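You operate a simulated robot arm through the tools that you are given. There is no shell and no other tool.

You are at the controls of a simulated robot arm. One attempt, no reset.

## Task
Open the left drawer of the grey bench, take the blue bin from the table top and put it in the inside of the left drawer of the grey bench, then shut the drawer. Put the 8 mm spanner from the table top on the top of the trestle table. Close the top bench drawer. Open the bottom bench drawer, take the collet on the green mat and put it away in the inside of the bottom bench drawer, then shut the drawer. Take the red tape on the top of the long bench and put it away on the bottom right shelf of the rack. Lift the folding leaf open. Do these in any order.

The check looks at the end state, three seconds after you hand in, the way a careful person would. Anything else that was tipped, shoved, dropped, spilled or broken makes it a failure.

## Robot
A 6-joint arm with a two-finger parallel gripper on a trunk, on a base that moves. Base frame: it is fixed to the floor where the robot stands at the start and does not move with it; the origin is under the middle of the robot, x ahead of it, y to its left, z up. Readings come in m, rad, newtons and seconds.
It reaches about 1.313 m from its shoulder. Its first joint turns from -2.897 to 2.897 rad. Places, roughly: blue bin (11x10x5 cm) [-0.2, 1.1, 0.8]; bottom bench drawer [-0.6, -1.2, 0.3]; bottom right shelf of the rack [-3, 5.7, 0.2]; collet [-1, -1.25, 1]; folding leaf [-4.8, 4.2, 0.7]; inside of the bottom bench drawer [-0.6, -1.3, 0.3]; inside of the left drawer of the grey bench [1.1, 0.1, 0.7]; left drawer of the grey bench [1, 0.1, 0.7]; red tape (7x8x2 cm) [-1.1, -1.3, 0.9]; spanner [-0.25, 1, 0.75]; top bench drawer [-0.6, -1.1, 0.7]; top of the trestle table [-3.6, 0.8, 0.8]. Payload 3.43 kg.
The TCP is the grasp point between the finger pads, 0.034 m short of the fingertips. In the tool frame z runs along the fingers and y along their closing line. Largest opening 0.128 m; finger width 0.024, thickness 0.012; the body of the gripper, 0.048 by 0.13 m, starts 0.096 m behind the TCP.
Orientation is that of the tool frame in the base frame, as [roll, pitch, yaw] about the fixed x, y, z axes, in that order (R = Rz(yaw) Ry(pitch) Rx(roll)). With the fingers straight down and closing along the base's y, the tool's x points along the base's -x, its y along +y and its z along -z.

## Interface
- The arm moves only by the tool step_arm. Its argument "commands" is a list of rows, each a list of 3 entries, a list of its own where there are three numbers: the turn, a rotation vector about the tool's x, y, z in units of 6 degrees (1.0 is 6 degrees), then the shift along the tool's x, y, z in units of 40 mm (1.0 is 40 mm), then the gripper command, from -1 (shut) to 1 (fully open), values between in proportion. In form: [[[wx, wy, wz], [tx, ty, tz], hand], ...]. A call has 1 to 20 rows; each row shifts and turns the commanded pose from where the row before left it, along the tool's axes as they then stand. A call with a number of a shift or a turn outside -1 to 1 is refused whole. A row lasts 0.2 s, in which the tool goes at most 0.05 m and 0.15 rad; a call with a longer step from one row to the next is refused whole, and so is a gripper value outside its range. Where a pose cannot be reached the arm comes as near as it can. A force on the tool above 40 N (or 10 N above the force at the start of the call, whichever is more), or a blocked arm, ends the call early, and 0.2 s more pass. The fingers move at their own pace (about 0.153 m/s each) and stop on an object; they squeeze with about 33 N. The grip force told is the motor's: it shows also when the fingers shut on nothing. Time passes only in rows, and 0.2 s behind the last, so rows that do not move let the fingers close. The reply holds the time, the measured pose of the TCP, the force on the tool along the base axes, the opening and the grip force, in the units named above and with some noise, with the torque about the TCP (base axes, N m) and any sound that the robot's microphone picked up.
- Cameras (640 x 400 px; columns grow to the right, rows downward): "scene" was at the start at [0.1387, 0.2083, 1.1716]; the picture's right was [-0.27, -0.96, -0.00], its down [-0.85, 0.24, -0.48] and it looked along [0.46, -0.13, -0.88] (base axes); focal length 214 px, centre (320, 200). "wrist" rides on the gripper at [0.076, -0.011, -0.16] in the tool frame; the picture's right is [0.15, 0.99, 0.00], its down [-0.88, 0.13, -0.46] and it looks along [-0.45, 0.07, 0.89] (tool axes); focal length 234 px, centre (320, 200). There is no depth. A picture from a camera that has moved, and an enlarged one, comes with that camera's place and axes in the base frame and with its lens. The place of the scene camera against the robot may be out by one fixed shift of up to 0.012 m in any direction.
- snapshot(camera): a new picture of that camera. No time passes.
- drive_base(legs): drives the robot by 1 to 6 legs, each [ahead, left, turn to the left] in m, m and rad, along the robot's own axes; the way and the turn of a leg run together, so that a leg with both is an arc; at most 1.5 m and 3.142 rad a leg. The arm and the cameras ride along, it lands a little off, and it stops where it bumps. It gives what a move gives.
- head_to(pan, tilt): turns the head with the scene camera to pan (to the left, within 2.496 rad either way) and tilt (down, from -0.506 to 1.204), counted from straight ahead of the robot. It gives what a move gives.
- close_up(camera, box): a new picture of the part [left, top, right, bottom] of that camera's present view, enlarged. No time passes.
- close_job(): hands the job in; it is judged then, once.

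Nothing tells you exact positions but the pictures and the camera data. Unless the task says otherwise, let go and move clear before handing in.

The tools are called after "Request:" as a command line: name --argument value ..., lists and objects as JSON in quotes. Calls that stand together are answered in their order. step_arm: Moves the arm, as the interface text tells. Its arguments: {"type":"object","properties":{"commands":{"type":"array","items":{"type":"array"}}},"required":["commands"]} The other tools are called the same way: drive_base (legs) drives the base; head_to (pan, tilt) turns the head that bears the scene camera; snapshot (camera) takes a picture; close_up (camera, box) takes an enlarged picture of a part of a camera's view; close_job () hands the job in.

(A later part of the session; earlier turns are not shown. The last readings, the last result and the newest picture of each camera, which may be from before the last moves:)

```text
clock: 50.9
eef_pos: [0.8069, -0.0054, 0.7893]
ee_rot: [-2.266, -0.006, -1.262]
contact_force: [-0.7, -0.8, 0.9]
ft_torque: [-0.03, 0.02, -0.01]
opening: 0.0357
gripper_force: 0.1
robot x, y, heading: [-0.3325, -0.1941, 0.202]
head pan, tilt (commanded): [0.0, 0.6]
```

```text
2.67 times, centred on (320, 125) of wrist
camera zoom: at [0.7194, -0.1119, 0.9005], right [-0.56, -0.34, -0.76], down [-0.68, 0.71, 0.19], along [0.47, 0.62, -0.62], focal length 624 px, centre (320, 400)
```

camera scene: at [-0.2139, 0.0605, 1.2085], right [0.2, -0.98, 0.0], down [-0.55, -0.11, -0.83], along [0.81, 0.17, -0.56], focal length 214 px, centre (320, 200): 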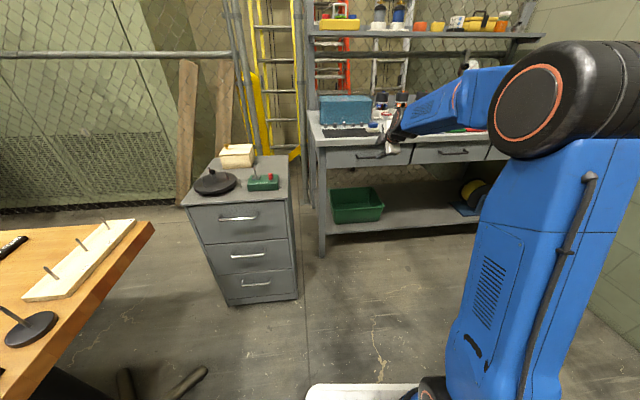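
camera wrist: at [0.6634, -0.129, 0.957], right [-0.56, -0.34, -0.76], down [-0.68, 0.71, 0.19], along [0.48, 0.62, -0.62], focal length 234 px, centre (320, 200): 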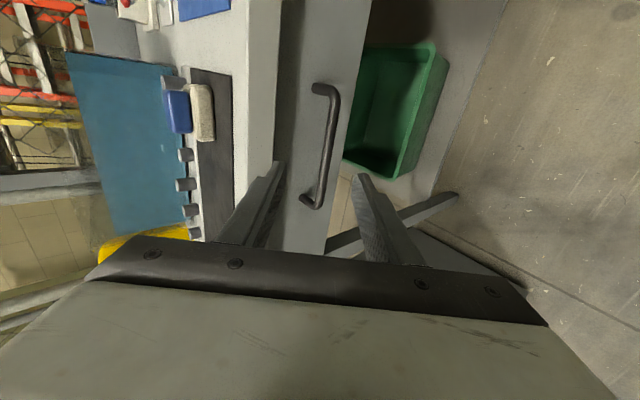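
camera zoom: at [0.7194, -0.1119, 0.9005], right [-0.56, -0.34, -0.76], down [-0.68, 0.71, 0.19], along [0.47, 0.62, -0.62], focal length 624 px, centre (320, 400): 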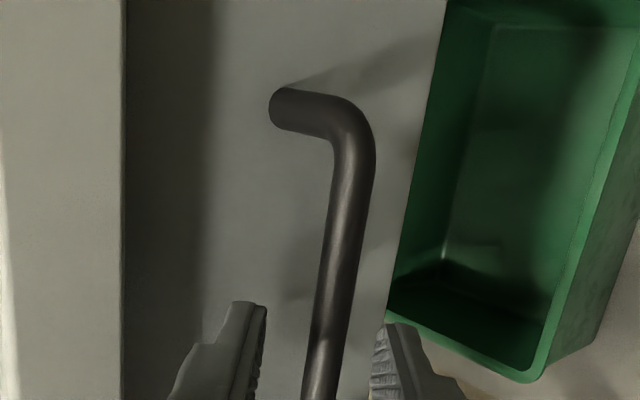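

The bar is between the fingertips. I'll advance another 1.2 cm and close.

Request:
step_arm --commands '[[[0, 0, 0], [0, 0, 0.3], -0.44], [[0, 0, 0], [0, 0, 0], -1], [[0, 0, 0], [0, 0, 0], -1], [[0, 0, 0], [0, 0, 0], -1]]'

Request:
close_up --camera "wrist" --box '[200, 50, 440, 200]'

```text
clock: 51.9
eef_pos: [0.8136, -0.0015, 0.78]
ee_rot: [-2.27, -0.004, -1.26]
contact_force: [-33.1, -9.1, -20.6]
ft_torque: [-0.37, 0.5, 0.14]
opening: 0.012
gripper_force: 44.8
robot x, y, heading: [-0.3308, -0.193, 0.206]
head pan, tilt (commanded): [0.0, 0.6]
```

```text
2.67 times, centred on (320, 125) of wrist
camera zoom: at [0.7276, -0.1097, 0.892], right [-0.56, -0.34, -0.76], down [-0.68, 0.71, 0.19], along [0.47, 0.62, -0.63], focal length 624 px, centre (320, 400)
```

zoom: 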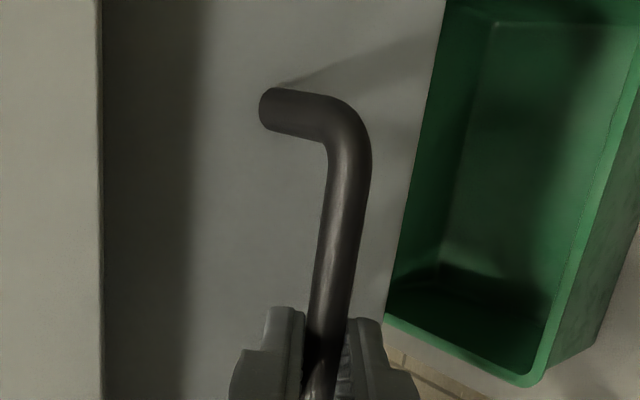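

The handle is gripped at 12 mm. Now I'll pull straight back along the drawer's normal.

Request:
step_arm --commands '[[[0, 0, 0], [0, 0.2, -0.2], -1], [[0, 0, 0], [0, 0.3, -0.36], -1], [[0, 0, 0], [0, 0.32, -0.38], -1], [[0, 0, 0], [0, 0.32, -0.38], -1], [[0, 0, 0], [0, 0.32, -0.38], -1]]'

```text
clock: 53.1
eef_pos: [0.728, -0.0312, 0.7802]
ee_rot: [-2.269, -0.005, -1.261]
contact_force: [0.6, -1.6, -25.6]
ft_torque: [0.03, 0.36, 0.42]
opening: 0.0116
gripper_force: 45.0
robot x, y, heading: [-0.33, -0.1953, 0.2]
head pan, tilt (commanded): [0.0, 0.6]
```

Request:
step_arm --commands '[[[0, 0, 0], [0, 0.4, -0.32], -1], [[0, 0, 0], [0, 0.35, -0.36], -1], [[0, 0, 0], [0, 0.32, -0.38], -1], [[0, 0, 0], [0, 0.32, -0.38], -1], [[0, 0, 0], [0, 0.32, -0.38], -1], [[0, 0, 0], [0, 0.32, -0.38], -1], [[0, 0, 0], [0, 0.32, -0.38], -1], [[0, 0, 0], [0, 0.32, -0.38], -1]]'

Request:
snapshot --camera "scene"

Request:
snapshot --camera "wrist"

```text
clock: 54.4
eef_pos: [0.637, -0.0612, 0.7794]
ee_rot: [-2.258, -0.006, -1.264]
contact_force: [1.0, 1.2, 8.3]
ft_torque: [0.27, -0.09, 0.58]
opening: 0.0119
gripper_force: 45.0
robot x, y, heading: [-0.3281, -0.1922, 0.202]
head pan, tilt (commanded): [0.0, 0.6]
stopped in row 6: the force on the tool passed its limit at 44 N (the readings are from after the stop); the commanded pose is now the measured one
```

```text
taken
camera scene: at [-0.2138, 0.0604, 1.2085], right [0.2, -0.98, 0.0], down [-0.55, -0.11, -0.83], along [0.81, 0.17, -0.56], focal length 214 px, centre (320, 200)
```

scene: 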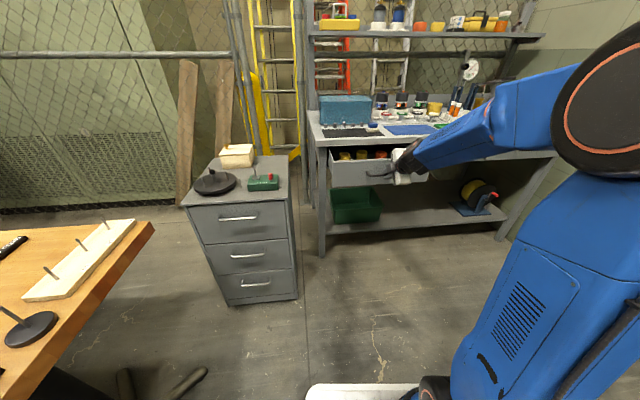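

```text
taken
camera wrist: at [0.5488, -0.1682, 0.8906], right [-0.55, -0.33, -0.76], down [-0.68, 0.71, 0.18], along [0.48, 0.62, -0.62], focal length 234 px, centre (320, 200)
```

wrist: 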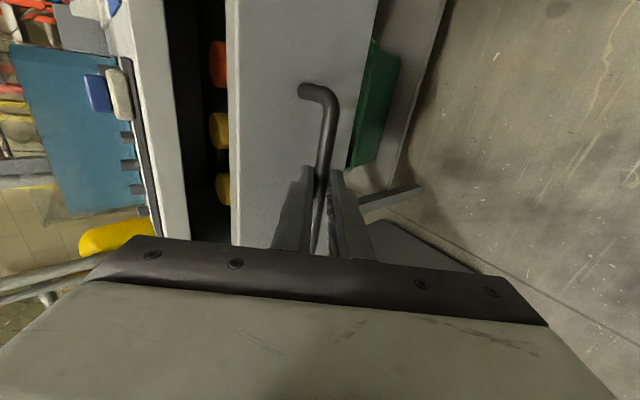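

The drawer has come out about 19 cm and holds some round items. I'll see whether it opens farther.

Request:
step_arm --commands '[[[0, 0, 0], [0, 0.16, -0.19], -1], [[0, 0, 0], [0, 0.16, -0.19], -1], [[0, 0, 0], [0, 0.16, -0.19], -1], [[0, 0, 0], [0, 0.16, -0.19], -1], [[0, 0, 0], [0, 0.16, -0.19], -1]]'

```text
clock: 55.6
eef_pos: [0.589, -0.0773, 0.7791]
ee_rot: [-2.256, -0.007, -1.266]
contact_force: [3.6, -10.4, 34.6]
ft_torque: [0.07, -0.4, 0.27]
opening: 0.0119
gripper_force: 45.1
robot x, y, heading: [-0.3337, -0.1943, 0.207]
head pan, tilt (commanded): [0.0, 0.6]
```

Request:
step_arm --commands '[[[0, 0, 0], [0, 0.08, -0.25], -1], [[0, 0, 0], [0, 0.12, -0.22], -1], [[0, 0, 0], [0, 0.16, -0.19], -1], [[0, 0, 0], [0, 0.16, -0.19], -1], [[0, 0, 0], [0, 0.16, -0.19], -1], [[0, 0, 0], [0, 0.16, -0.19], -1], [[0, 0, 0], [0, 0.16, -0.19], -1]]'

Request:
snapshot --camera "wrist"

Request:
close_up --camera "scene" --box '[300, 110, 460, 210]'

```text
clock: 57.1
eef_pos: [0.5264, -0.0972, 0.7811]
ee_rot: [-2.264, -0.005, -1.264]
contact_force: [0.9, -7.1, -9.4]
ft_torque: [-0.48, 0.03, 0.05]
opening: 0.0118
gripper_force: 44.6
robot x, y, heading: [-0.3305, -0.1963, 0.205]
head pan, tilt (commanded): [0.0, 0.6]
stopped in row 7: the force on the tool passed its limit at 47 N (the readings are from after the stop); the commanded pose is now the measured one
```

```text
taken
camera wrist: at [0.4378, -0.2038, 0.8915], right [-0.56, -0.33, -0.76], down [-0.68, 0.71, 0.19], along [0.48, 0.62, -0.62], focal length 234 px, centre (320, 200)
```

wrist: 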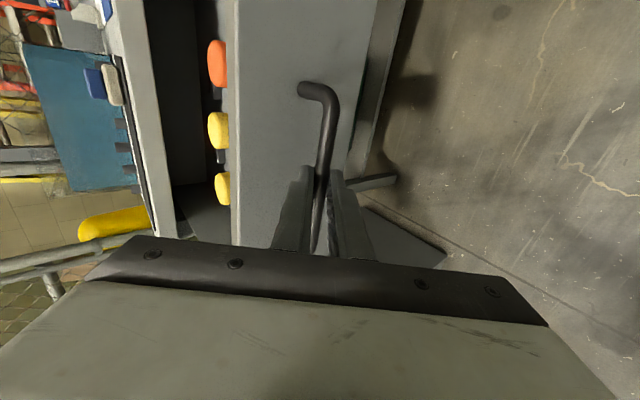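

```text
4.00 times, centred on (380, 160) of scene
camera zoom: at [-0.213, 0.0601, 1.2084], right [0.2, -0.98, 0.0], down [-0.55, -0.11, -0.82], along [0.81, 0.17, -0.57], focal length 858 px, centre (80, 360)
```

zoom: 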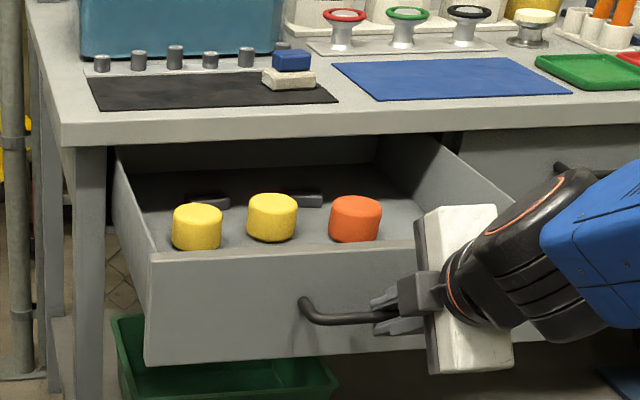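

The drawer is open about 30 cm, with three cylinders near the front and free room at the right. I'll release the handle and back out along the tool axis.

Request:
step_arm --commands '[[[0, 0, 0], [0, 0, 0], -0.44], [[0, 0, 0], [0, 0, 0], -0.44], [[0, 0, 0], [0, 0, -0.3], -0.44], [[0, 0, 0], [0, 0, -0.6], -0.44], [[0, 0, 0], [0, 0, -0.8], -0.44], [[0, 0, 0], [0, 0, -0.8], -0.44], [[0, 0, 0], [0, 0, -0.8], -0.44]]'

Request:
snapshot --camera "wrist"

Request:
snapshot --camera "scene"

```text
clock: 58.8
eef_pos: [0.4274, -0.1275, 0.8634]
ee_rot: [-2.262, -0.006, -1.267]
contact_force: [0.2, 0.2, -0.8]
ft_torque: [0.01, 0.01, 0.01]
opening: 0.0357
gripper_force: 0.1
robot x, y, heading: [-0.3325, -0.193, 0.208]
head pan, tilt (commanded): [0.0, 0.6]
```

```text
taken
camera wrist: at [0.34, -0.2342, 0.9751], right [-0.56, -0.33, -0.76], down [-0.68, 0.71, 0.18], along [0.48, 0.62, -0.62], focal length 234 px, centre (320, 200)
```

wrist: 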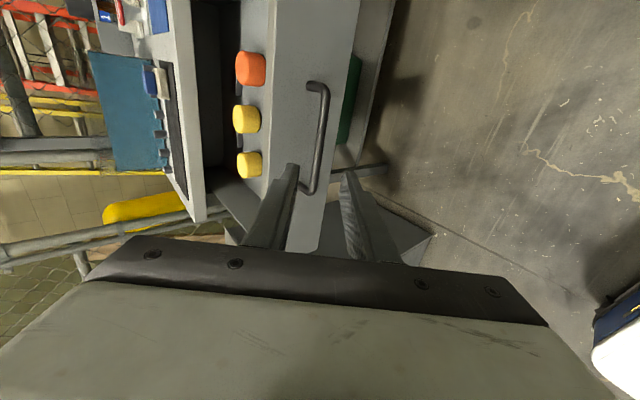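

```text
taken
camera scene: at [-0.2132, 0.0603, 1.2084], right [0.2, -0.98, 0.0], down [-0.55, -0.11, -0.82], along [0.81, 0.17, -0.57], focal length 214 px, centre (320, 200)
```

scene: 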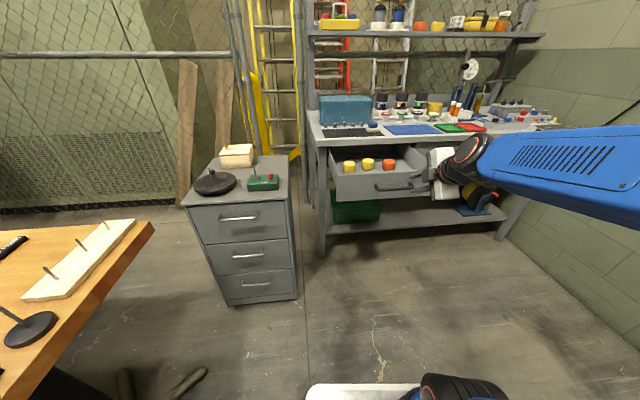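

Request:
close_up --camera "scene" --box '[310, 120, 450, 210]'

```text
4.44 times, centred on (380, 165) of scene
camera zoom: at [-0.2132, 0.0603, 1.2084], right [0.2, -0.98, 0.0], down [-0.55, -0.11, -0.82], along [0.81, 0.17, -0.57], focal length 953 px, centre (53, 356)
```

zoom: 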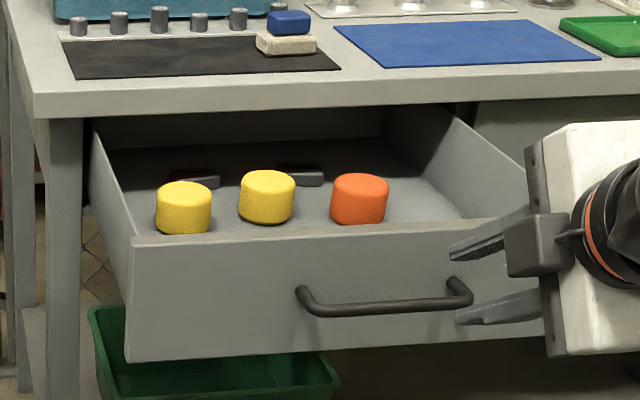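

Next is the blue bin. I'll raise the gripper clear, bring the fingers to point down, and then turn the base toward the table.

Request:
step_arm --commands '[[[0, 0, 0], [0, -0.768, -0.64], 0.0], [[0, 0, 0], [0, -0.768, -0.64], 0.0], [[0, 0, 0], [0, -0.768, -0.64], 0.0], [[0, 0, 0], [0, -0.768, -0.64], 0.0], [[0, 0, 0], [0, -0.768, -0.64], 0.0], [[0, 0, 0], [0, -0.768, -0.64], 0.0], [[-0.94, 0, 0], [0, 0, 0], 0.0], [[-0.94, 0, 0], [0, 0, 0], 0.0], [[-0.94, 0, 0], [0, 0, 0], 0.0], [[-0.94, 0, 0], [0, 0, 0], 0.0], [[-0.94, 0, 0], [0, 0, 0], 0.0], [[-0.94, 0, 0], [0, 0, 0], 0.0], [[-0.94, 0, 0], [0, 0, 0], 0.0], [[-0.94, 0, 0], [0, 0, 0], 0.0], [[-0.9, 0, 0], [0, 0, 0], 0.0]]'

Request:
snapshot --camera "wrist"

```text
clock: 62.0
eef_pos: [0.4269, -0.1254, 1.1058]
ee_rot: [3.137, -0.005, -1.263]
contact_force: [-0.8, -0.3, 0.5]
ft_torque: [0.0, -0.06, -0.01]
opening: 0.0641
gripper_force: 0.1
robot x, y, heading: [-0.3283, -0.1965, 0.199]
head pan, tilt (commanded): [0.0, 0.6]
```

```text
taken
camera wrist: at [0.4604, -0.1934, 1.2665], right [-0.9, -0.44, 0.0], down [-0.39, 0.8, 0.45], along [-0.2, 0.4, -0.89], focal length 234 px, centre (320, 200)
```

wrist: 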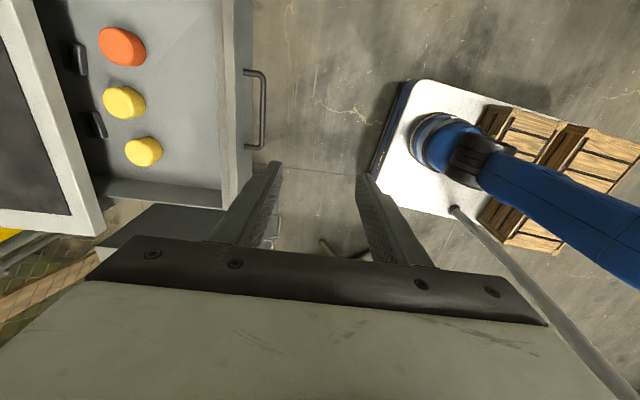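

From above I can see the drawer and the base layout; the arm axis is about 0.27 m ahead of the robot centre. I'll turn left toward the wooden table and sidestep in front of the blue bin.

Request:
drive_base --legs '[[0, 0, 1.66], [0.1, -0.4, 0]]'

Request:
head_to --pan 0.0 --tilt 0.7

Request:
snapshot --camera "scene"

Request:
snapshot --camera "wrist"

```text
clock: 68.5
eef_pos: [-0.102, 0.7638, 1.1051]
ee_rot: [3.14, -0.005, 0.38]
contact_force: [0.2, 0.7, -0.2]
ft_torque: [-0.01, -0.04, 0.02]
opening: 0.0641
gripper_force: 0.0
robot x, y, heading: [0.0247, 0.0116, 1.85]
head pan, tilt (commanded): [0.0, 0.6]
```

```text
clock: 69.2
eef_pos: [-0.1012, 0.7641, 1.1065]
ee_rot: [3.14, -0.006, 0.379]
contact_force: [0.1, -0.2, 0.7]
ft_torque: [0.02, -0.03, 0.0]
opening: 0.0642
gripper_force: 0.1
robot x, y, heading: [0.0258, 0.0127, 1.85]
head pan, tilt (commanded): [0.0, 0.7]
```

```text
taken
camera scene: at [-0.2356, 0.1178, 1.1999], right [0.96, 0.27, 0.0], down [0.18, -0.62, -0.77], along [-0.21, 0.74, -0.64], focal length 214 px, centre (320, 200)
```

scene: 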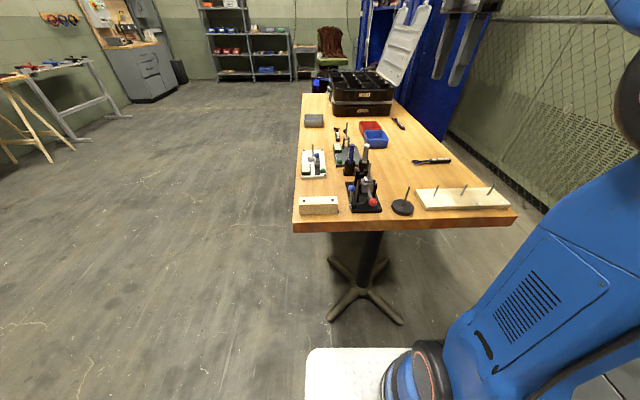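

```text
taken
camera wrist: at [-0.0361, 0.8016, 1.2658], right [0.5, -0.86, 0.0], down [-0.77, -0.45, 0.45], along [-0.39, -0.23, -0.89], focal length 234 px, centre (320, 200)
```

wrist: 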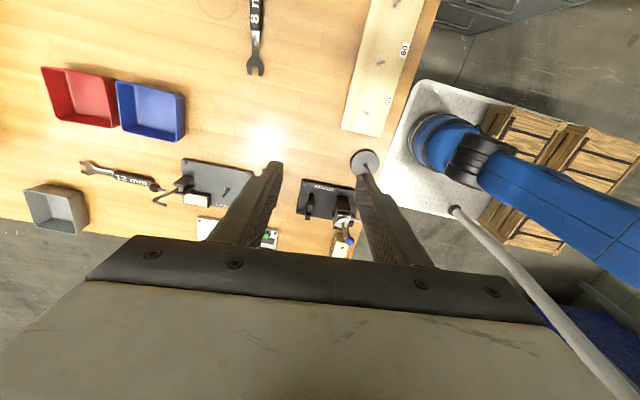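

The third spanner reads 12 mm, so the 8 mm one is confirmed. I'll zoom in on the blue bin.

Request:
close_up --camera "wrist" --box '[20, 50, 220, 175]'

Request:
close_up --camera "scene" --box '[320, 100, 440, 175]'

```text
3.20 times, centred on (120, 112) of wrist
camera zoom: at [-0.0361, 0.8016, 1.2658], right [0.5, -0.86, 0.0], down [-0.77, -0.45, 0.45], along [-0.39, -0.23, -0.89], focal length 749 px, centre (960, 480)
```

zoom: 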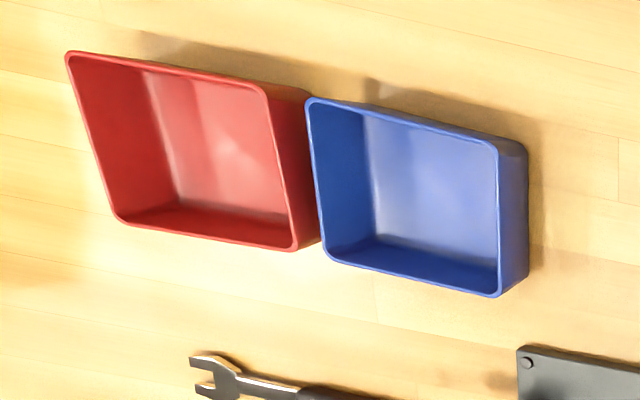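

```text
5.33 times, centred on (380, 138) of scene
camera zoom: at [-0.2356, 0.1178, 1.1999], right [0.96, 0.27, 0.0], down [0.18, -0.62, -0.77], along [-0.21, 0.74, -0.64], focal length 1144 px, centre (0, 533)
```

zoom: 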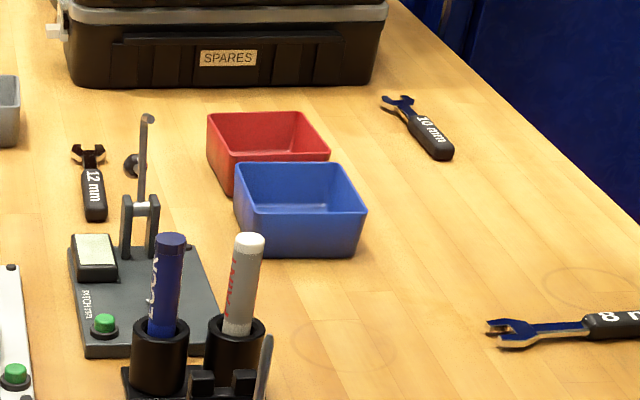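

The bin rim is at about z 0.795, with the near wall's middle at about (-0.235, 1.006). I'll square the gripper to it, move over the near wall, come down partway and check.

Request:
step_arm --commands '[[[0, 0, 0.87], [0, 0, 0], 0.0], [[0, 0, 0], [-0.21, -0.96, 0], 0.0], [[0, 0, 0], [-0.21, -0.96, 0], 0.0], [[0, 0, 0], [-0.21, -0.96, 0], 0.0], [[0, 0, 0], [-0.21, -0.96, 0], 0.0], [[0, 0, 0], [-0.21, -0.96, 0], 0.0], [[0, 0, 0], [-0.21, -0.96, 0], 0.0], [[0, 0, 0], [-0.21, -0.96, 0], 0.0], [[0, 0, 0], [0, 0, 0.95], 0.0], [[0, 0, 0], [0, 0, 0.95], 0.0], [[0, 0, 0], [0, 0, 0.95], 0.0], [[0, 0, 0], [0, 0, 0.95], 0.0], [[0, 0, 0], [0, 0, 0.95], 0.0]]'

Request:
snapshot --camera "wrist"

Request:
close_up --camera "scene" --box '[300, 70, 460, 170]'

```text
clock: 72.0
eef_pos: [-0.2264, 0.9879, 0.8889]
ee_rot: [3.138, -0.007, 0.289]
contact_force: [-0.1, -0.7, 0.4]
ft_torque: [0.02, -0.01, 0.01]
opening: 0.064
gripper_force: 0.0
out of reach, approached as far as the arm can: row 7, 8
robot x, y, heading: [0.0255, 0.0128, 1.85]
head pan, tilt (commanded): [0.0, 0.7]
```

```text
taken
camera wrist: at [-0.1576, 1.0199, 1.0483], right [0.42, -0.91, 0.0], down [-0.81, -0.38, 0.45], along [-0.41, -0.19, -0.89], focal length 234 px, centre (320, 200)
```

wrist: 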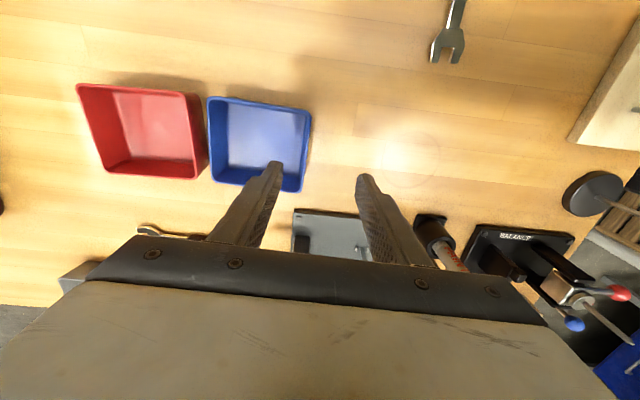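

```text
4.00 times, centred on (380, 120) of scene
camera zoom: at [-0.2356, 0.1177, 1.1998], right [0.96, 0.27, 0.0], down [0.18, -0.62, -0.76], along [-0.21, 0.74, -0.64], focal length 858 px, centre (80, 520)
```

zoom: 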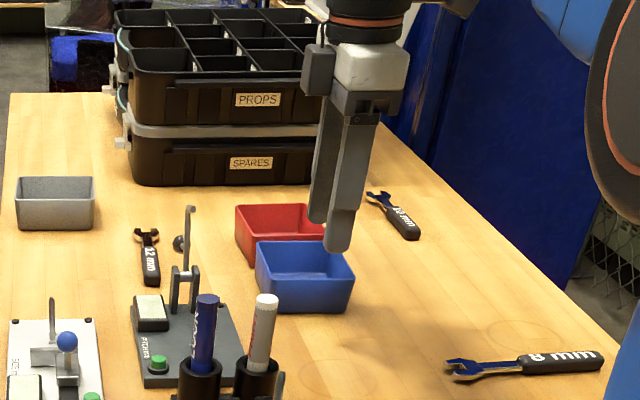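

I'll shift 17 mm onto the wall's line, go down over the near wall, and pinch it.

Request:
step_arm --commands '[[[0, 0, 0], [0, -0.43, 0], 0.0], [[0, 0, 0], [0, 0, 0.7], 0.0], [[0, 0, 0], [0, 0, 0.6], 0.0]]'

Request:
snapshot --camera "wrist"

```text
clock: 72.8
eef_pos: [-0.2319, 1.0057, 0.8355]
ee_rot: [3.14, -0.007, 0.291]
contact_force: [0.6, -0.6, 0.9]
ft_torque: [0.01, 0.01, -0.02]
opening: 0.0641
gripper_force: 0.1
robot x, y, heading: [0.0216, 0.0116, 1.849]
head pan, tilt (commanded): [0.0, 0.7]
```

```text
taken
camera wrist: at [-0.1631, 1.0373, 0.9961], right [0.42, -0.91, 0.0], down [-0.81, -0.38, 0.45], along [-0.41, -0.19, -0.89], focal length 234 px, centre (320, 200)
```

wrist: 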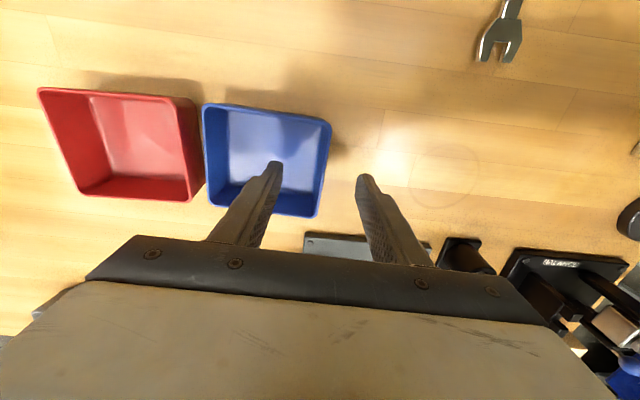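

The near wall sits between the fingers. I'll go down the last 4 cm and close.

Request:
step_arm --commands '[[[0, 0, 0], [0, 0, 0.5], 0.0], [[0, 0, 0], [0, 0, 0.42], 0.0], [[0, 0, 0], [0, 0, 0], -1], [[0, 0, 0], [0, 0, 0], -1], [[0, 0, 0], [0, 0, 0], -1]]'

Request:
snapshot --camera "wrist"

```text
clock: 74.0
eef_pos: [-0.2313, 1.0051, 0.7996]
ee_rot: [-3.14, -0.006, 0.29]
contact_force: [-1.0, 4.6, 10.9]
ft_torque: [1.26, 0.35, -0.03]
opening: 0.004
gripper_force: 33.4
robot x, y, heading: [0.0288, 0.0153, 1.847]
head pan, tilt (commanded): [0.0, 0.7]
```

```text
taken
camera wrist: at [-0.1629, 1.0371, 0.9598], right [0.42, -0.91, 0.0], down [-0.81, -0.38, 0.45], along [-0.41, -0.19, -0.89], focal length 234 px, centre (320, 200)
```

wrist: 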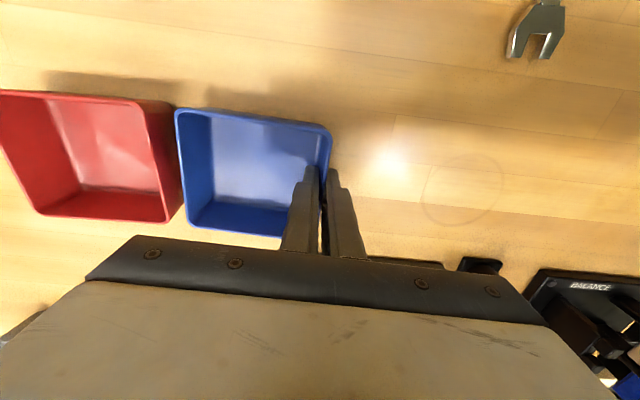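

The wall is pinched at 4 mm. I'll lift gently and check.

Request:
step_arm --commands '[[[0, 0, 0], [0, 0, -0.3], -1], [[0, 0, 0], [0, 0, -0.5], -1], [[0, 0, 0], [0, 0, -0.8], -1], [[0, 0, 0], [0, 0, -0.9], -1], [[0, 0, 0], [0, 0, -0.9], -1]]'

Request:
snapshot --camera "wrist"

Request:
close_up --camera "scene" --box '[300, 50, 500, 175]'

```text
clock: 75.2
eef_pos: [-0.2342, 1.0073, 0.9351]
ee_rot: [3.14, -0.007, 0.29]
contact_force: [0.4, -0.4, -1.0]
ft_torque: [-0.06, -0.02, 0.0]
opening: 0.0019
gripper_force: 33.2
robot x, y, heading: [0.0232, 0.012, 1.846]
head pan, tilt (commanded): [0.0, 0.7]
```

```text
taken
camera wrist: at [-0.1653, 1.0391, 1.0965], right [0.42, -0.91, 0.0], down [-0.81, -0.38, 0.45], along [-0.41, -0.19, -0.89], focal length 234 px, centre (320, 200)
```

wrist: 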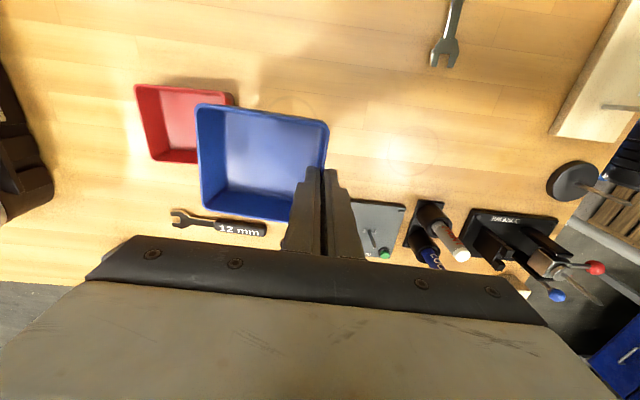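

```text
3.20 times, centred on (400, 112) of scene
camera zoom: at [-0.2357, 0.118, 1.1998], right [0.96, 0.27, 0.0], down [0.18, -0.62, -0.76], along [-0.21, 0.74, -0.64], focal length 686 px, centre (64, 480)
```

zoom: 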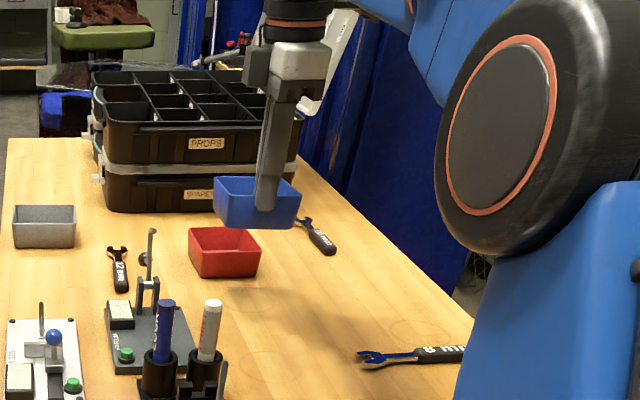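

The bin is held well. I'll retract and raise it, then drive back toward the open drawer.

Request:
step_arm --commands '[[[0, 0, 0], [0, 0.3, -0.9], -1], [[0, 0, 0], [0, 0.6, -0.8], -1], [[0, 0, 0], [0, 0.8, -0.6], -1], [[0, 0, 0], [0, 0.8, -0.6], -1], [[0, 0, 0], [0, 0.9, -0.4], -1], [[0, 0, 0], [0, 0.9, -0.3], -1], [[0, 0, 0], [0, 0.9, 0], -1]]'

Request:
drive_base --legs '[[-0.1, 0.4, 0], [0, 0, -1.55]]'

Request:
snapshot --camera "wrist"

Request:
snapshot --camera "scene"

```text
clock: 76.8
eef_pos: [-0.174, 0.806, 1.0791]
ee_rot: [3.139, -0.008, 0.289]
contact_force: [-0.7, 0.9, -1.1]
ft_torque: [-0.1, -0.02, 0.01]
opening: 0.0021
gripper_force: 32.9
robot x, y, heading: [0.0266, 0.0169, 1.853]
head pan, tilt (commanded): [0.0, 0.7]
```

```text
clock: 83.2
eef_pos: [0.4604, 0.0121, 1.0798]
ee_rot: [3.139, -0.008, -1.276]
contact_force: [-1.1, 0.5, -0.5]
ft_torque: [-0.01, 0.02, 0.02]
opening: 0.0021
gripper_force: 33.1
robot x, y, heading: [-0.332, -0.1888, 0.283]
head pan, tilt (commanded): [0.0, 0.7]
```

```text
taken
camera wrist: at [0.4923, -0.0562, 1.2401], right [-0.9, -0.43, 0.0], down [-0.38, 0.81, 0.45], along [-0.2, 0.41, -0.89], focal length 234 px, centre (320, 200)
```

wrist: 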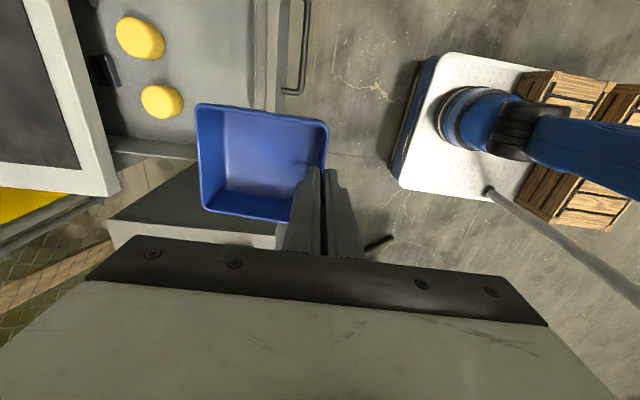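

```text
taken
camera scene: at [-0.2387, 0.0715, 1.1998], right [0.28, -0.96, 0.0], down [-0.62, -0.18, -0.76], along [0.73, 0.21, -0.64], focal length 214 px, centre (320, 200)
```

scene: 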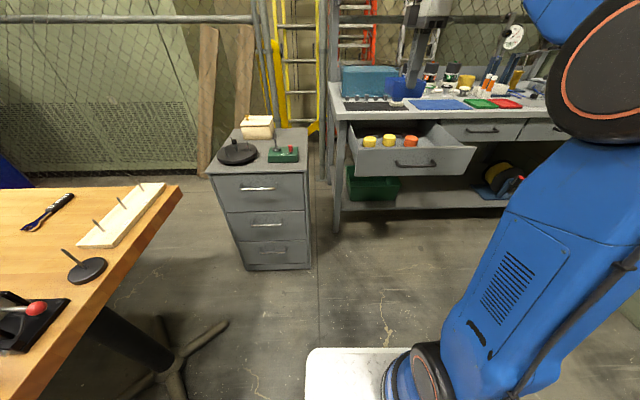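

The bin is over the drawer area and the robot is back at its spot. I'll look closely at the free space in the drawer.

Request:
close_up --camera "scene" --box '[330, 90, 490, 190]'

Request:
step_arm --commands '[[[0, 0, 0], [0.9, 0, 0], -1], [[0, 0, 0], [0.9, 0, 0], -1], [[0, 0, 0], [0.9, 0, 0], -1], [[0, 0, 0], [0.9, 0, 0], -1], [[0, 0, 0], [0.9, 0, 0], -1], [[0, 0, 0], [0.9, 0, 0], -1]]'

Request:
snapshot --camera "wrist"

```text
4.00 times, centred on (410, 140) of scene
camera zoom: at [-0.2387, 0.0715, 1.1998], right [0.28, -0.96, 0.0], down [-0.62, -0.18, -0.76], along [0.73, 0.21, -0.64], focal length 858 px, centre (-40, 440)
```

zoom: 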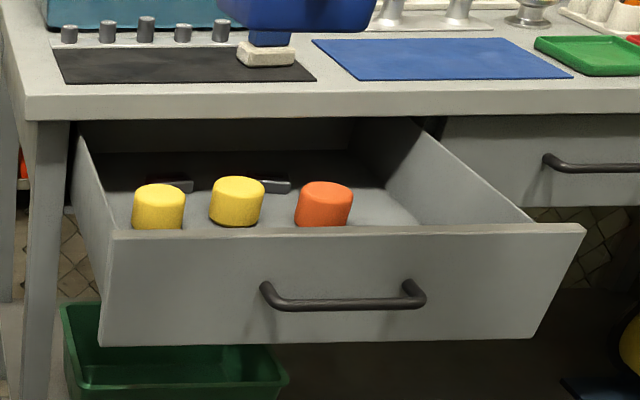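

```text
clock: 84.5
eef_pos: [0.5222, -0.1941, 1.0805]
ee_rot: [3.141, -0.006, -1.272]
contact_force: [-0.3, -1.0, -0.5]
ft_torque: [0.0, 0.0, 0.03]
opening: 0.0017
gripper_force: 33.1
robot x, y, heading: [-0.3309, -0.1963, 0.285]
head pan, tilt (commanded): [0.0, 0.7]
```

```text
taken
camera wrist: at [0.5554, -0.2621, 1.2419], right [-0.9, -0.43, 0.0], down [-0.38, 0.81, 0.45], along [-0.2, 0.41, -0.89], focal length 234 px, centre (320, 200)
```

wrist: 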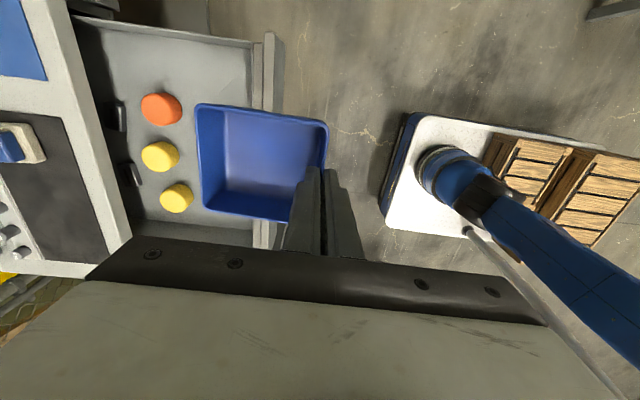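

From above I can measure the drawer: there is about 19 cm of free depth between the front panel and the cylinders. I'll lower the bin into that space, right of centre.

Request:
step_arm --commands '[[[0, 0, 0], [0, -0.92, 0.4], -1], [[0, 0, 0], [0, -0.92, 0.4], -1], [[0, 0, 0], [0, -0.92, 0.4], -1], [[0, 0, 0], [0, -0.92, 0.4], -1], [[0, 0, 0], [0, 0, 0.9], -1], [[0, 0, 0], [0, 0, 0.9], -1], [[0, 0, 0], [0, 0, 0.6], -1]]'

Request:
snapshot --camera "wrist"

Request:
close_up --camera "scene" --box '[330, 70, 530, 195]'

```text
clock: 86.2
eef_pos: [0.6639, -0.1531, 0.9219]
ee_rot: [3.139, -0.007, -1.275]
contact_force: [-0.4, -0.4, -1.4]
ft_torque: [0.02, 0.04, 0.01]
opening: 0.0019
gripper_force: 32.9
robot x, y, heading: [-0.3306, -0.1953, 0.288]
head pan, tilt (commanded): [0.0, 0.7]
```

```text
taken
camera wrist: at [0.6964, -0.2212, 1.0824], right [-0.9, -0.43, 0.0], down [-0.38, 0.81, 0.45], along [-0.19, 0.41, -0.89], focal length 234 px, centre (320, 200)
```

wrist: 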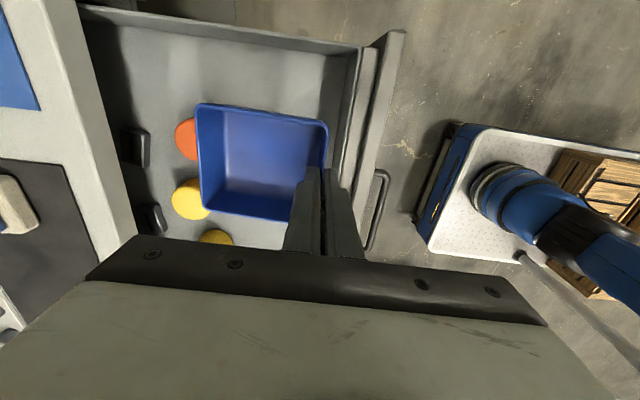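

```text
3.20 times, centred on (430, 132) of scene
camera zoom: at [-0.2387, 0.0714, 1.1998], right [0.28, -0.96, 0.0], down [-0.62, -0.18, -0.76], along [0.73, 0.21, -0.64], focal length 686 px, centre (-32, 416)
```

zoom: 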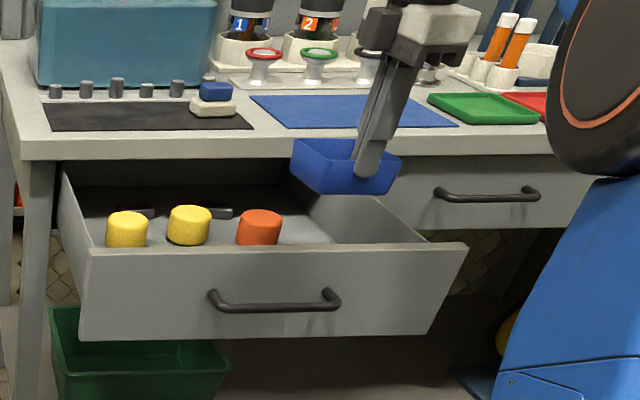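

The clearances are tight, so I'm zooming in on the drawer front and bin before lowering farther.

Request:
close_up --camera "wrist" --box '[120, 20, 440, 220]'

Request:
close_up --camera "scene" --box '[340, 100, 480, 187]'

```text
2.00 times, centred on (280, 120) of wrist
camera zoom: at [0.6964, -0.2212, 1.0824], right [-0.9, -0.43, 0.0], down [-0.38, 0.81, 0.45], along [-0.19, 0.41, -0.89], focal length 468 px, centre (400, 360)
```

zoom: 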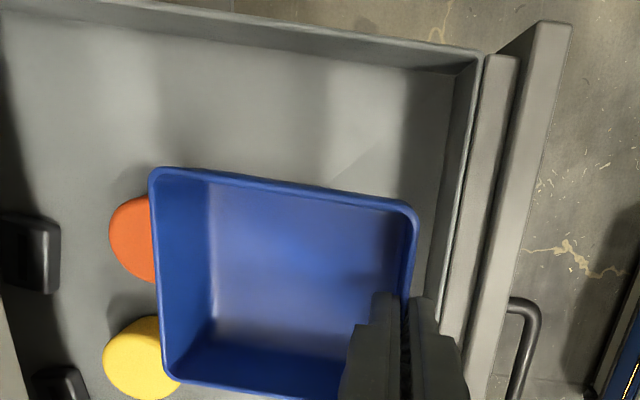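

```text
4.57 times, centred on (410, 144) of scene
camera zoom: at [-0.2387, 0.0714, 1.1998], right [0.28, -0.96, 0.0], down [-0.62, -0.18, -0.76], along [0.73, 0.21, -0.64], focal length 980 px, centre (-91, 458)
```

zoom: 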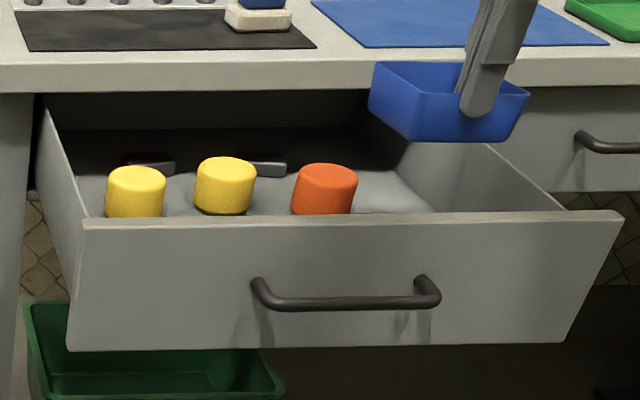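

There's room for the bin with roughly 2–3 cm to spare at each end. I'll nudge it 8 mm inward and lower it in small steps until it touches the floor.

Request:
step_arm --commands '[[[0, 0, 0], [0, -0.2, 0.5], -1], [[0, 0, 0], [0, 0, 0.8], -1], [[0, 0, 0], [0, 0, 0.8], -1], [[0, 0, 0], [0, 0, 0.5], -1]]'

Request:
close_up --camera "wrist" --box '[120, 20, 440, 220]'

```text
clock: 87.2
eef_pos: [0.6708, -0.1515, 0.8173]
ee_rot: [3.14, -0.008, -1.277]
contact_force: [0.5, 0.5, -0.3]
ft_torque: [-0.01, 0.02, 0.03]
opening: 0.0022
gripper_force: 33.3
robot x, y, heading: [-0.3339, -0.1934, 0.289]
head pan, tilt (commanded): [0.0, 0.7]
```

```text
2.00 times, centred on (280, 120) of wrist
camera zoom: at [0.7037, -0.2197, 0.9777], right [-0.9, -0.43, 0.0], down [-0.38, 0.81, 0.45], along [-0.19, 0.41, -0.89], focal length 468 px, centre (400, 360)
```

zoom: 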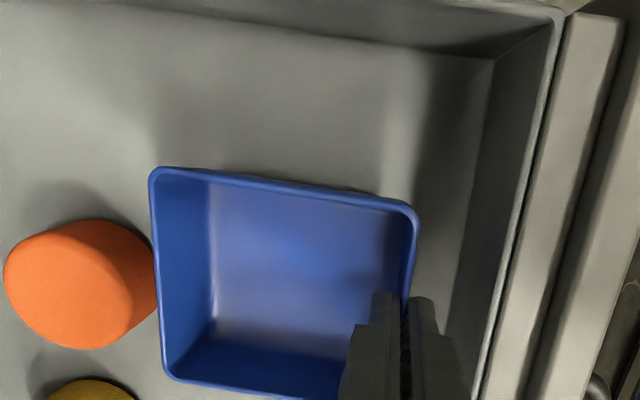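

The bin's far rim has nearly 4 cm of room before the orange cylinder. I'll keep lowering slowly.

Request:
step_arm --commands '[[[0, 0, 0], [0, 0, 0.35], -1], [[0, 0, 0], [0, 0, 0.35], -1], [[0, 0, 0], [0, 0, 0.15], -1], [[0, 0, 0], [0, 0, 0.1], -1]]'

```text
clock: 88.2
eef_pos: [0.6706, -0.1517, 0.7798]
ee_rot: [3.141, -0.006, -1.276]
contact_force: [0.0, -0.4, 5.4]
ft_torque: [-0.15, -0.57, -0.01]
opening: 0.0026
gripper_force: 33.7
robot x, y, heading: [-0.33, -0.1895, 0.286]
head pan, tilt (commanded): [0.0, 0.7]
```

Request:
step_arm --commands '[[[0, 0, 0], [0, 0, 0.1], -1], [[0, 0, 0], [0, 0, 0], -1]]'

Request:
close_up --camera "wrist" --box '[120, 20, 440, 220]'

Request:
close_up --camera "scene" --box '[340, 100, 480, 187]'

```text
clock: 88.8
eef_pos: [0.6701, -0.1511, 0.7757]
ee_rot: [-3.141, -0.008, -1.275]
contact_force: [0.2, 2.6, 19.8]
ft_torque: [-0.49, -0.81, 0.01]
opening: 0.0031
gripper_force: 33.1
robot x, y, heading: [-0.3353, -0.1953, 0.282]
head pan, tilt (commanded): [0.0, 0.7]
```

```text
2.00 times, centred on (280, 120) of wrist
camera zoom: at [0.7034, -0.2196, 0.9361], right [-0.9, -0.43, 0.0], down [-0.38, 0.81, 0.45], along [-0.19, 0.41, -0.89], focal length 468 px, centre (400, 360)
```

zoom: 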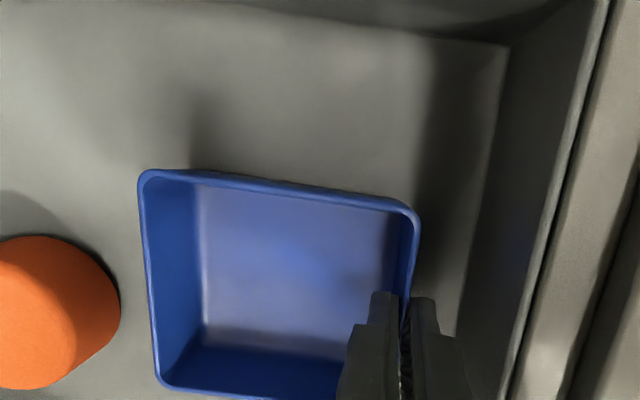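

```text
4.57 times, centred on (410, 144) of scene
camera zoom: at [-0.2394, 0.0715, 1.1999], right [0.28, -0.96, 0.0], down [-0.62, -0.18, -0.77], along [0.73, 0.21, -0.64], focal length 980 px, centre (-91, 458)
```

zoom: 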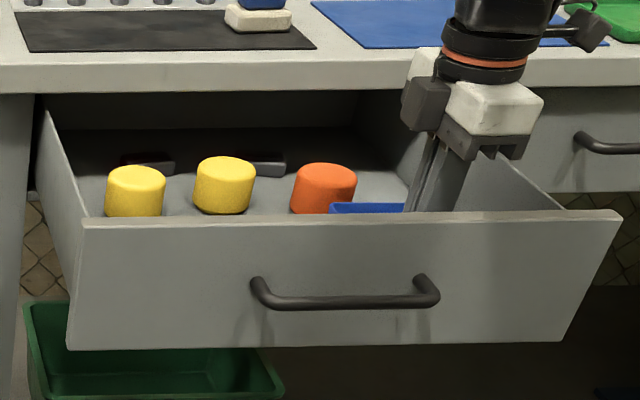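

The bin is on the floor of the drawer. I'll open slightly and lift straight out.

Request:
step_arm --commands '[[[0, 0, 0], [0, 0, 0], -0.72], [[0, 0, 0], [0, 0, 0], -0.72], [[0, 0, 0], [0, 0, -0.4], -0.72], [[0, 0, 0], [0, 0, -0.8], -0.72], [[0, 0, 0], [0, 0, -0.9], -0.72], [[0, 0, 0], [0, 0, -0.9], -0.72], [[0, 0, 0], [0, 0, -0.9], -0.72]]'

Request:
close_up --camera "wrist" --box '[40, 0, 440, 250]'

```text
clock: 90.3
eef_pos: [0.6719, -0.1515, 0.9313]
ee_rot: [3.138, -0.007, -1.277]
contact_force: [0.8, -0.5, -0.7]
ft_torque: [-0.02, 0.01, -0.04]
opening: 0.0182
gripper_force: 0.1
robot x, y, heading: [-0.3318, -0.1886, 0.284]
head pan, tilt (commanded): [0.0, 0.7]
```

```text
1.60 times, centred on (240, 125) of wrist
camera zoom: at [0.7049, -0.2196, 1.0917], right [-0.9, -0.43, 0.0], down [-0.38, 0.81, 0.45], along [-0.2, 0.41, -0.89], focal length 375 px, centre (448, 320)
```

zoom: 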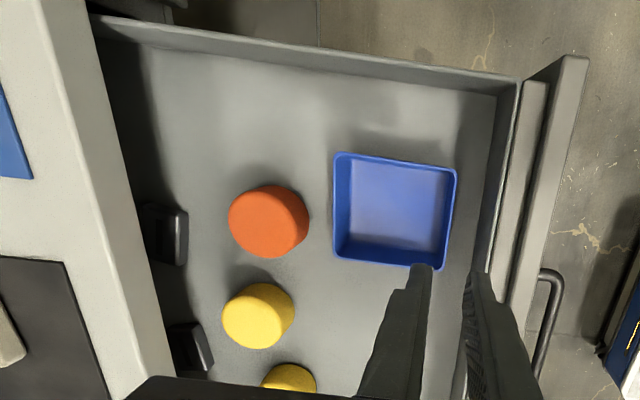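

The bin sits flat in the drawer and the cylinders haven't moved. Next I'll go back to the handle grip pose so I can push the drawer shut.

Request:
step_arm --commands '[[[0, 0, 0], [0, 0, -0.9], -0.44], [[0, 0, 0], [0, 0, -0.9], -0.44], [[0, 0, 0], [-0.396, 0.944, 0], -0.44], [[0, 0, 0], [-0.396, 0.944, 0], -0.44], [[0, 0, 0], [-0.396, 0.944, 0], -0.44], [[0, 0, 0], [-0.396, 0.944, 0], -0.44], [[0, 0, 0], [-0.396, 0.944, 0], -0.44], [[0, 0, 0], [-0.396, 0.944, 0], -0.44], [[0.93, 0, 0], [0, 0, 0], -0.44], [[0.93, 0, 0], [0, 0, 0], -0.44], [[0.93, 0, 0], [0, 0, 0], -0.44], [[0.93, 0, 0], [0, 0, 0], -0.44], [[0.93, 0, 0], [0, 0, 0], -0.44], [[0.93, 0, 0], [0, 0, 0], -0.44], [[0.93, 0, 0], [0, 0, 0], -0.44], [[0.93, 0, 0], [0, 0, 0], -0.44], [[0.93, 0, 0], [0, 0, 0], -0.44]]'

```text
clock: 94.0
eef_pos: [0.4272, -0.1245, 1.0031]
ee_rot: [-2.266, -0.009, -1.275]
contact_force: [0.0, -0.1, 0.3]
ft_torque: [-0.03, -0.02, -0.01]
opening: 0.0359
gripper_force: 0.1
robot x, y, heading: [-0.3331, -0.1942, 0.28]
head pan, tilt (commanded): [0.0, 0.7]
```

Request:
step_arm --commands '[[[0, 0, 0], [0.02, 0.654, 0.632], -0.44], [[0, 0, 0], [0.02, 0.654, 0.632], -0.44], [[0, 0, 0], [0.02, 0.654, 0.632], -0.44], [[0, 0, 0], [0.02, 0.654, 0.632], -0.44], [[0, 0, 0], [0, 0, 0.7], -0.44], [[0, 0, 0], [0, 0, 0.7], -0.44], [[0, 0, 0], [0, 0, 0.6], -0.44]]'

Request:
close_up --camera "wrist" --box '[160, 40, 480, 240]'

```text
clock: 95.5
eef_pos: [0.4973, -0.1104, 0.8054]
ee_rot: [-2.266, -0.008, -1.276]
contact_force: [0.4, 0.1, -0.2]
ft_torque: [-0.06, 0.02, 0.01]
opening: 0.0359
gripper_force: 0.1
robot x, y, heading: [-0.3328, -0.1944, 0.286]
head pan, tilt (commanded): [0.0, 0.7]
```

```text
2.00 times, centred on (320, 140) of wrist
camera zoom: at [0.4092, -0.215, 0.9179], right [-0.56, -0.33, -0.76], down [-0.67, 0.72, 0.19], along [0.48, 0.61, -0.62], focal length 468 px, centre (320, 320)
```

zoom: 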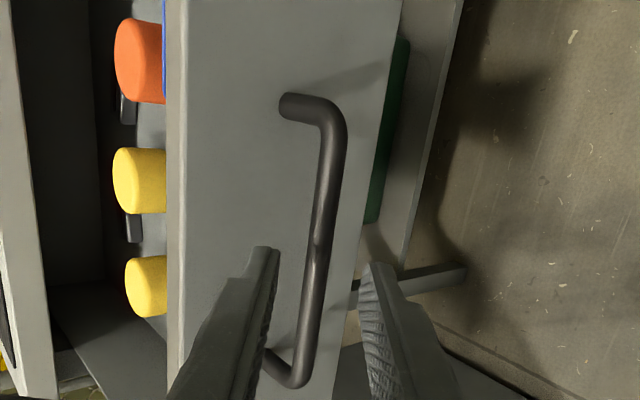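

Request:
step_arm --commands '[[[0, 0, 0], [0, 0, 0.5], -0.44], [[0, 0, 0], [0, 0.05, 0.45], -0.44], [[0, 0, 0], [0, 0, 0], -1], [[0, 0, 0], [0, 0, 0], -1], [[0, 0, 0], [0, 0, 0], -1]]'

```text
clock: 96.8
eef_pos: [0.5239, -0.1008, 0.7825]
ee_rot: [-2.264, -0.008, -1.277]
contact_force: [1.4, 0.7, 31.3]
ft_torque: [-0.55, -0.78, 0.46]
opening: 0.0115
gripper_force: 45.5
robot x, y, heading: [-0.334, -0.1884, 0.28]
head pan, tilt (commanded): [0.0, 0.7]
```

Request:
step_arm --commands '[[[0, 0, 0], [-0.005, -0.18, 0.06], -1], [[0, 0, 0], [-0.014, -0.32, 0.384], -1], [[0, 0, 0], [-0.014, -0.32, 0.384], -1], [[0, 0, 0], [-0.014, -0.32, 0.384], -1], [[0, 0, 0], [-0.014, -0.32, 0.384], -1], [[0, 0, 0], [-0.014, -0.32, 0.384], -1], [[0, 0, 0], [-0.014, -0.32, 0.384], -1]]'

```text
clock: 98.3
eef_pos: [0.644, -0.0609, 0.7815]
ee_rot: [-2.267, -0.005, -1.277]
contact_force: [8.0, -24.4, 1.4]
ft_torque: [-1.48, -0.6, -0.2]
opening: 0.0119
gripper_force: 44.6
robot x, y, heading: [-0.335, -0.1929, 0.282]
head pan, tilt (commanded): [0.0, 0.7]
```

Request:
step_arm --commands '[[[0, 0, 0], [0.06, -0.32, 0.384], -1], [[0, 0, 0], [0.03, -0.32, 0.384], -1], [[0, 0, 0], [-0.005, -0.32, 0.384], -1], [[0, 0, 0], [-0.005, -0.32, 0.384], -1], [[0, 0, 0], [-0.005, -0.32, 0.384], -1], [[0, 0, 0], [-0.005, -0.32, 0.384], -1]]'

```text
clock: 99.8
eef_pos: [0.7564, -0.0231, 0.7822]
ee_rot: [-2.268, -0.006, -1.273]
contact_force: [-8.0, 26.9, -14.2]
ft_torque: [-0.46, 0.02, 0.79]
opening: 0.0118
gripper_force: 44.9
robot x, y, heading: [-0.3288, -0.1923, 0.28]
head pan, tilt (commanded): [0.0, 0.7]
```

Request:
step_arm --commands '[[[0, 0, 0], [-0.07, -0.28, 0.384], -1], [[0, 0, 0], [-0.03, -0.3, 0.384], -1], [[0, 0, 0], [-0.014, -0.24, 0.29], -1], [[0, 0, 0], [-0.01, -0.16, 0.19], -1], [[0, 0, 0], [-0.01, -0.16, 0.19], -1]]'

Request:
close_up --camera "scene" --box '[320, 90, 480, 190]'

```text
clock: 100.8
eef_pos: [0.8125, -0.0057, 0.7825]
ee_rot: [-2.271, -0.008, -1.275]
contact_force: [-13.6, -3.1, 7.6]
ft_torque: [-0.66, -0.15, 0.79]
opening: 0.0118
gripper_force: 44.9
robot x, y, heading: [-0.3307, -0.1917, 0.286]
head pan, tilt (commanded): [0.0, 0.7]
stopped in row 5: the force on the tool passed its limit at 53 N (the readings are from after the stop); the commanded pose is now the measured one
```

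```text
4.00 times, centred on (400, 140) of scene
camera zoom: at [-0.2398, 0.0713, 1.1999], right [0.28, -0.96, 0.0], down [-0.62, -0.18, -0.77], along [0.73, 0.21, -0.64], focal length 858 px, centre (0, 440)
```

zoom: 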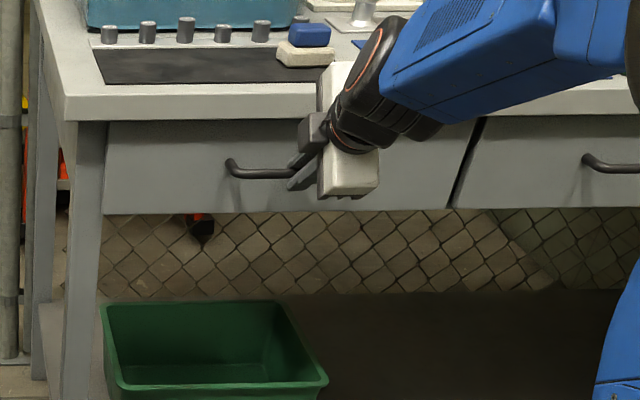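

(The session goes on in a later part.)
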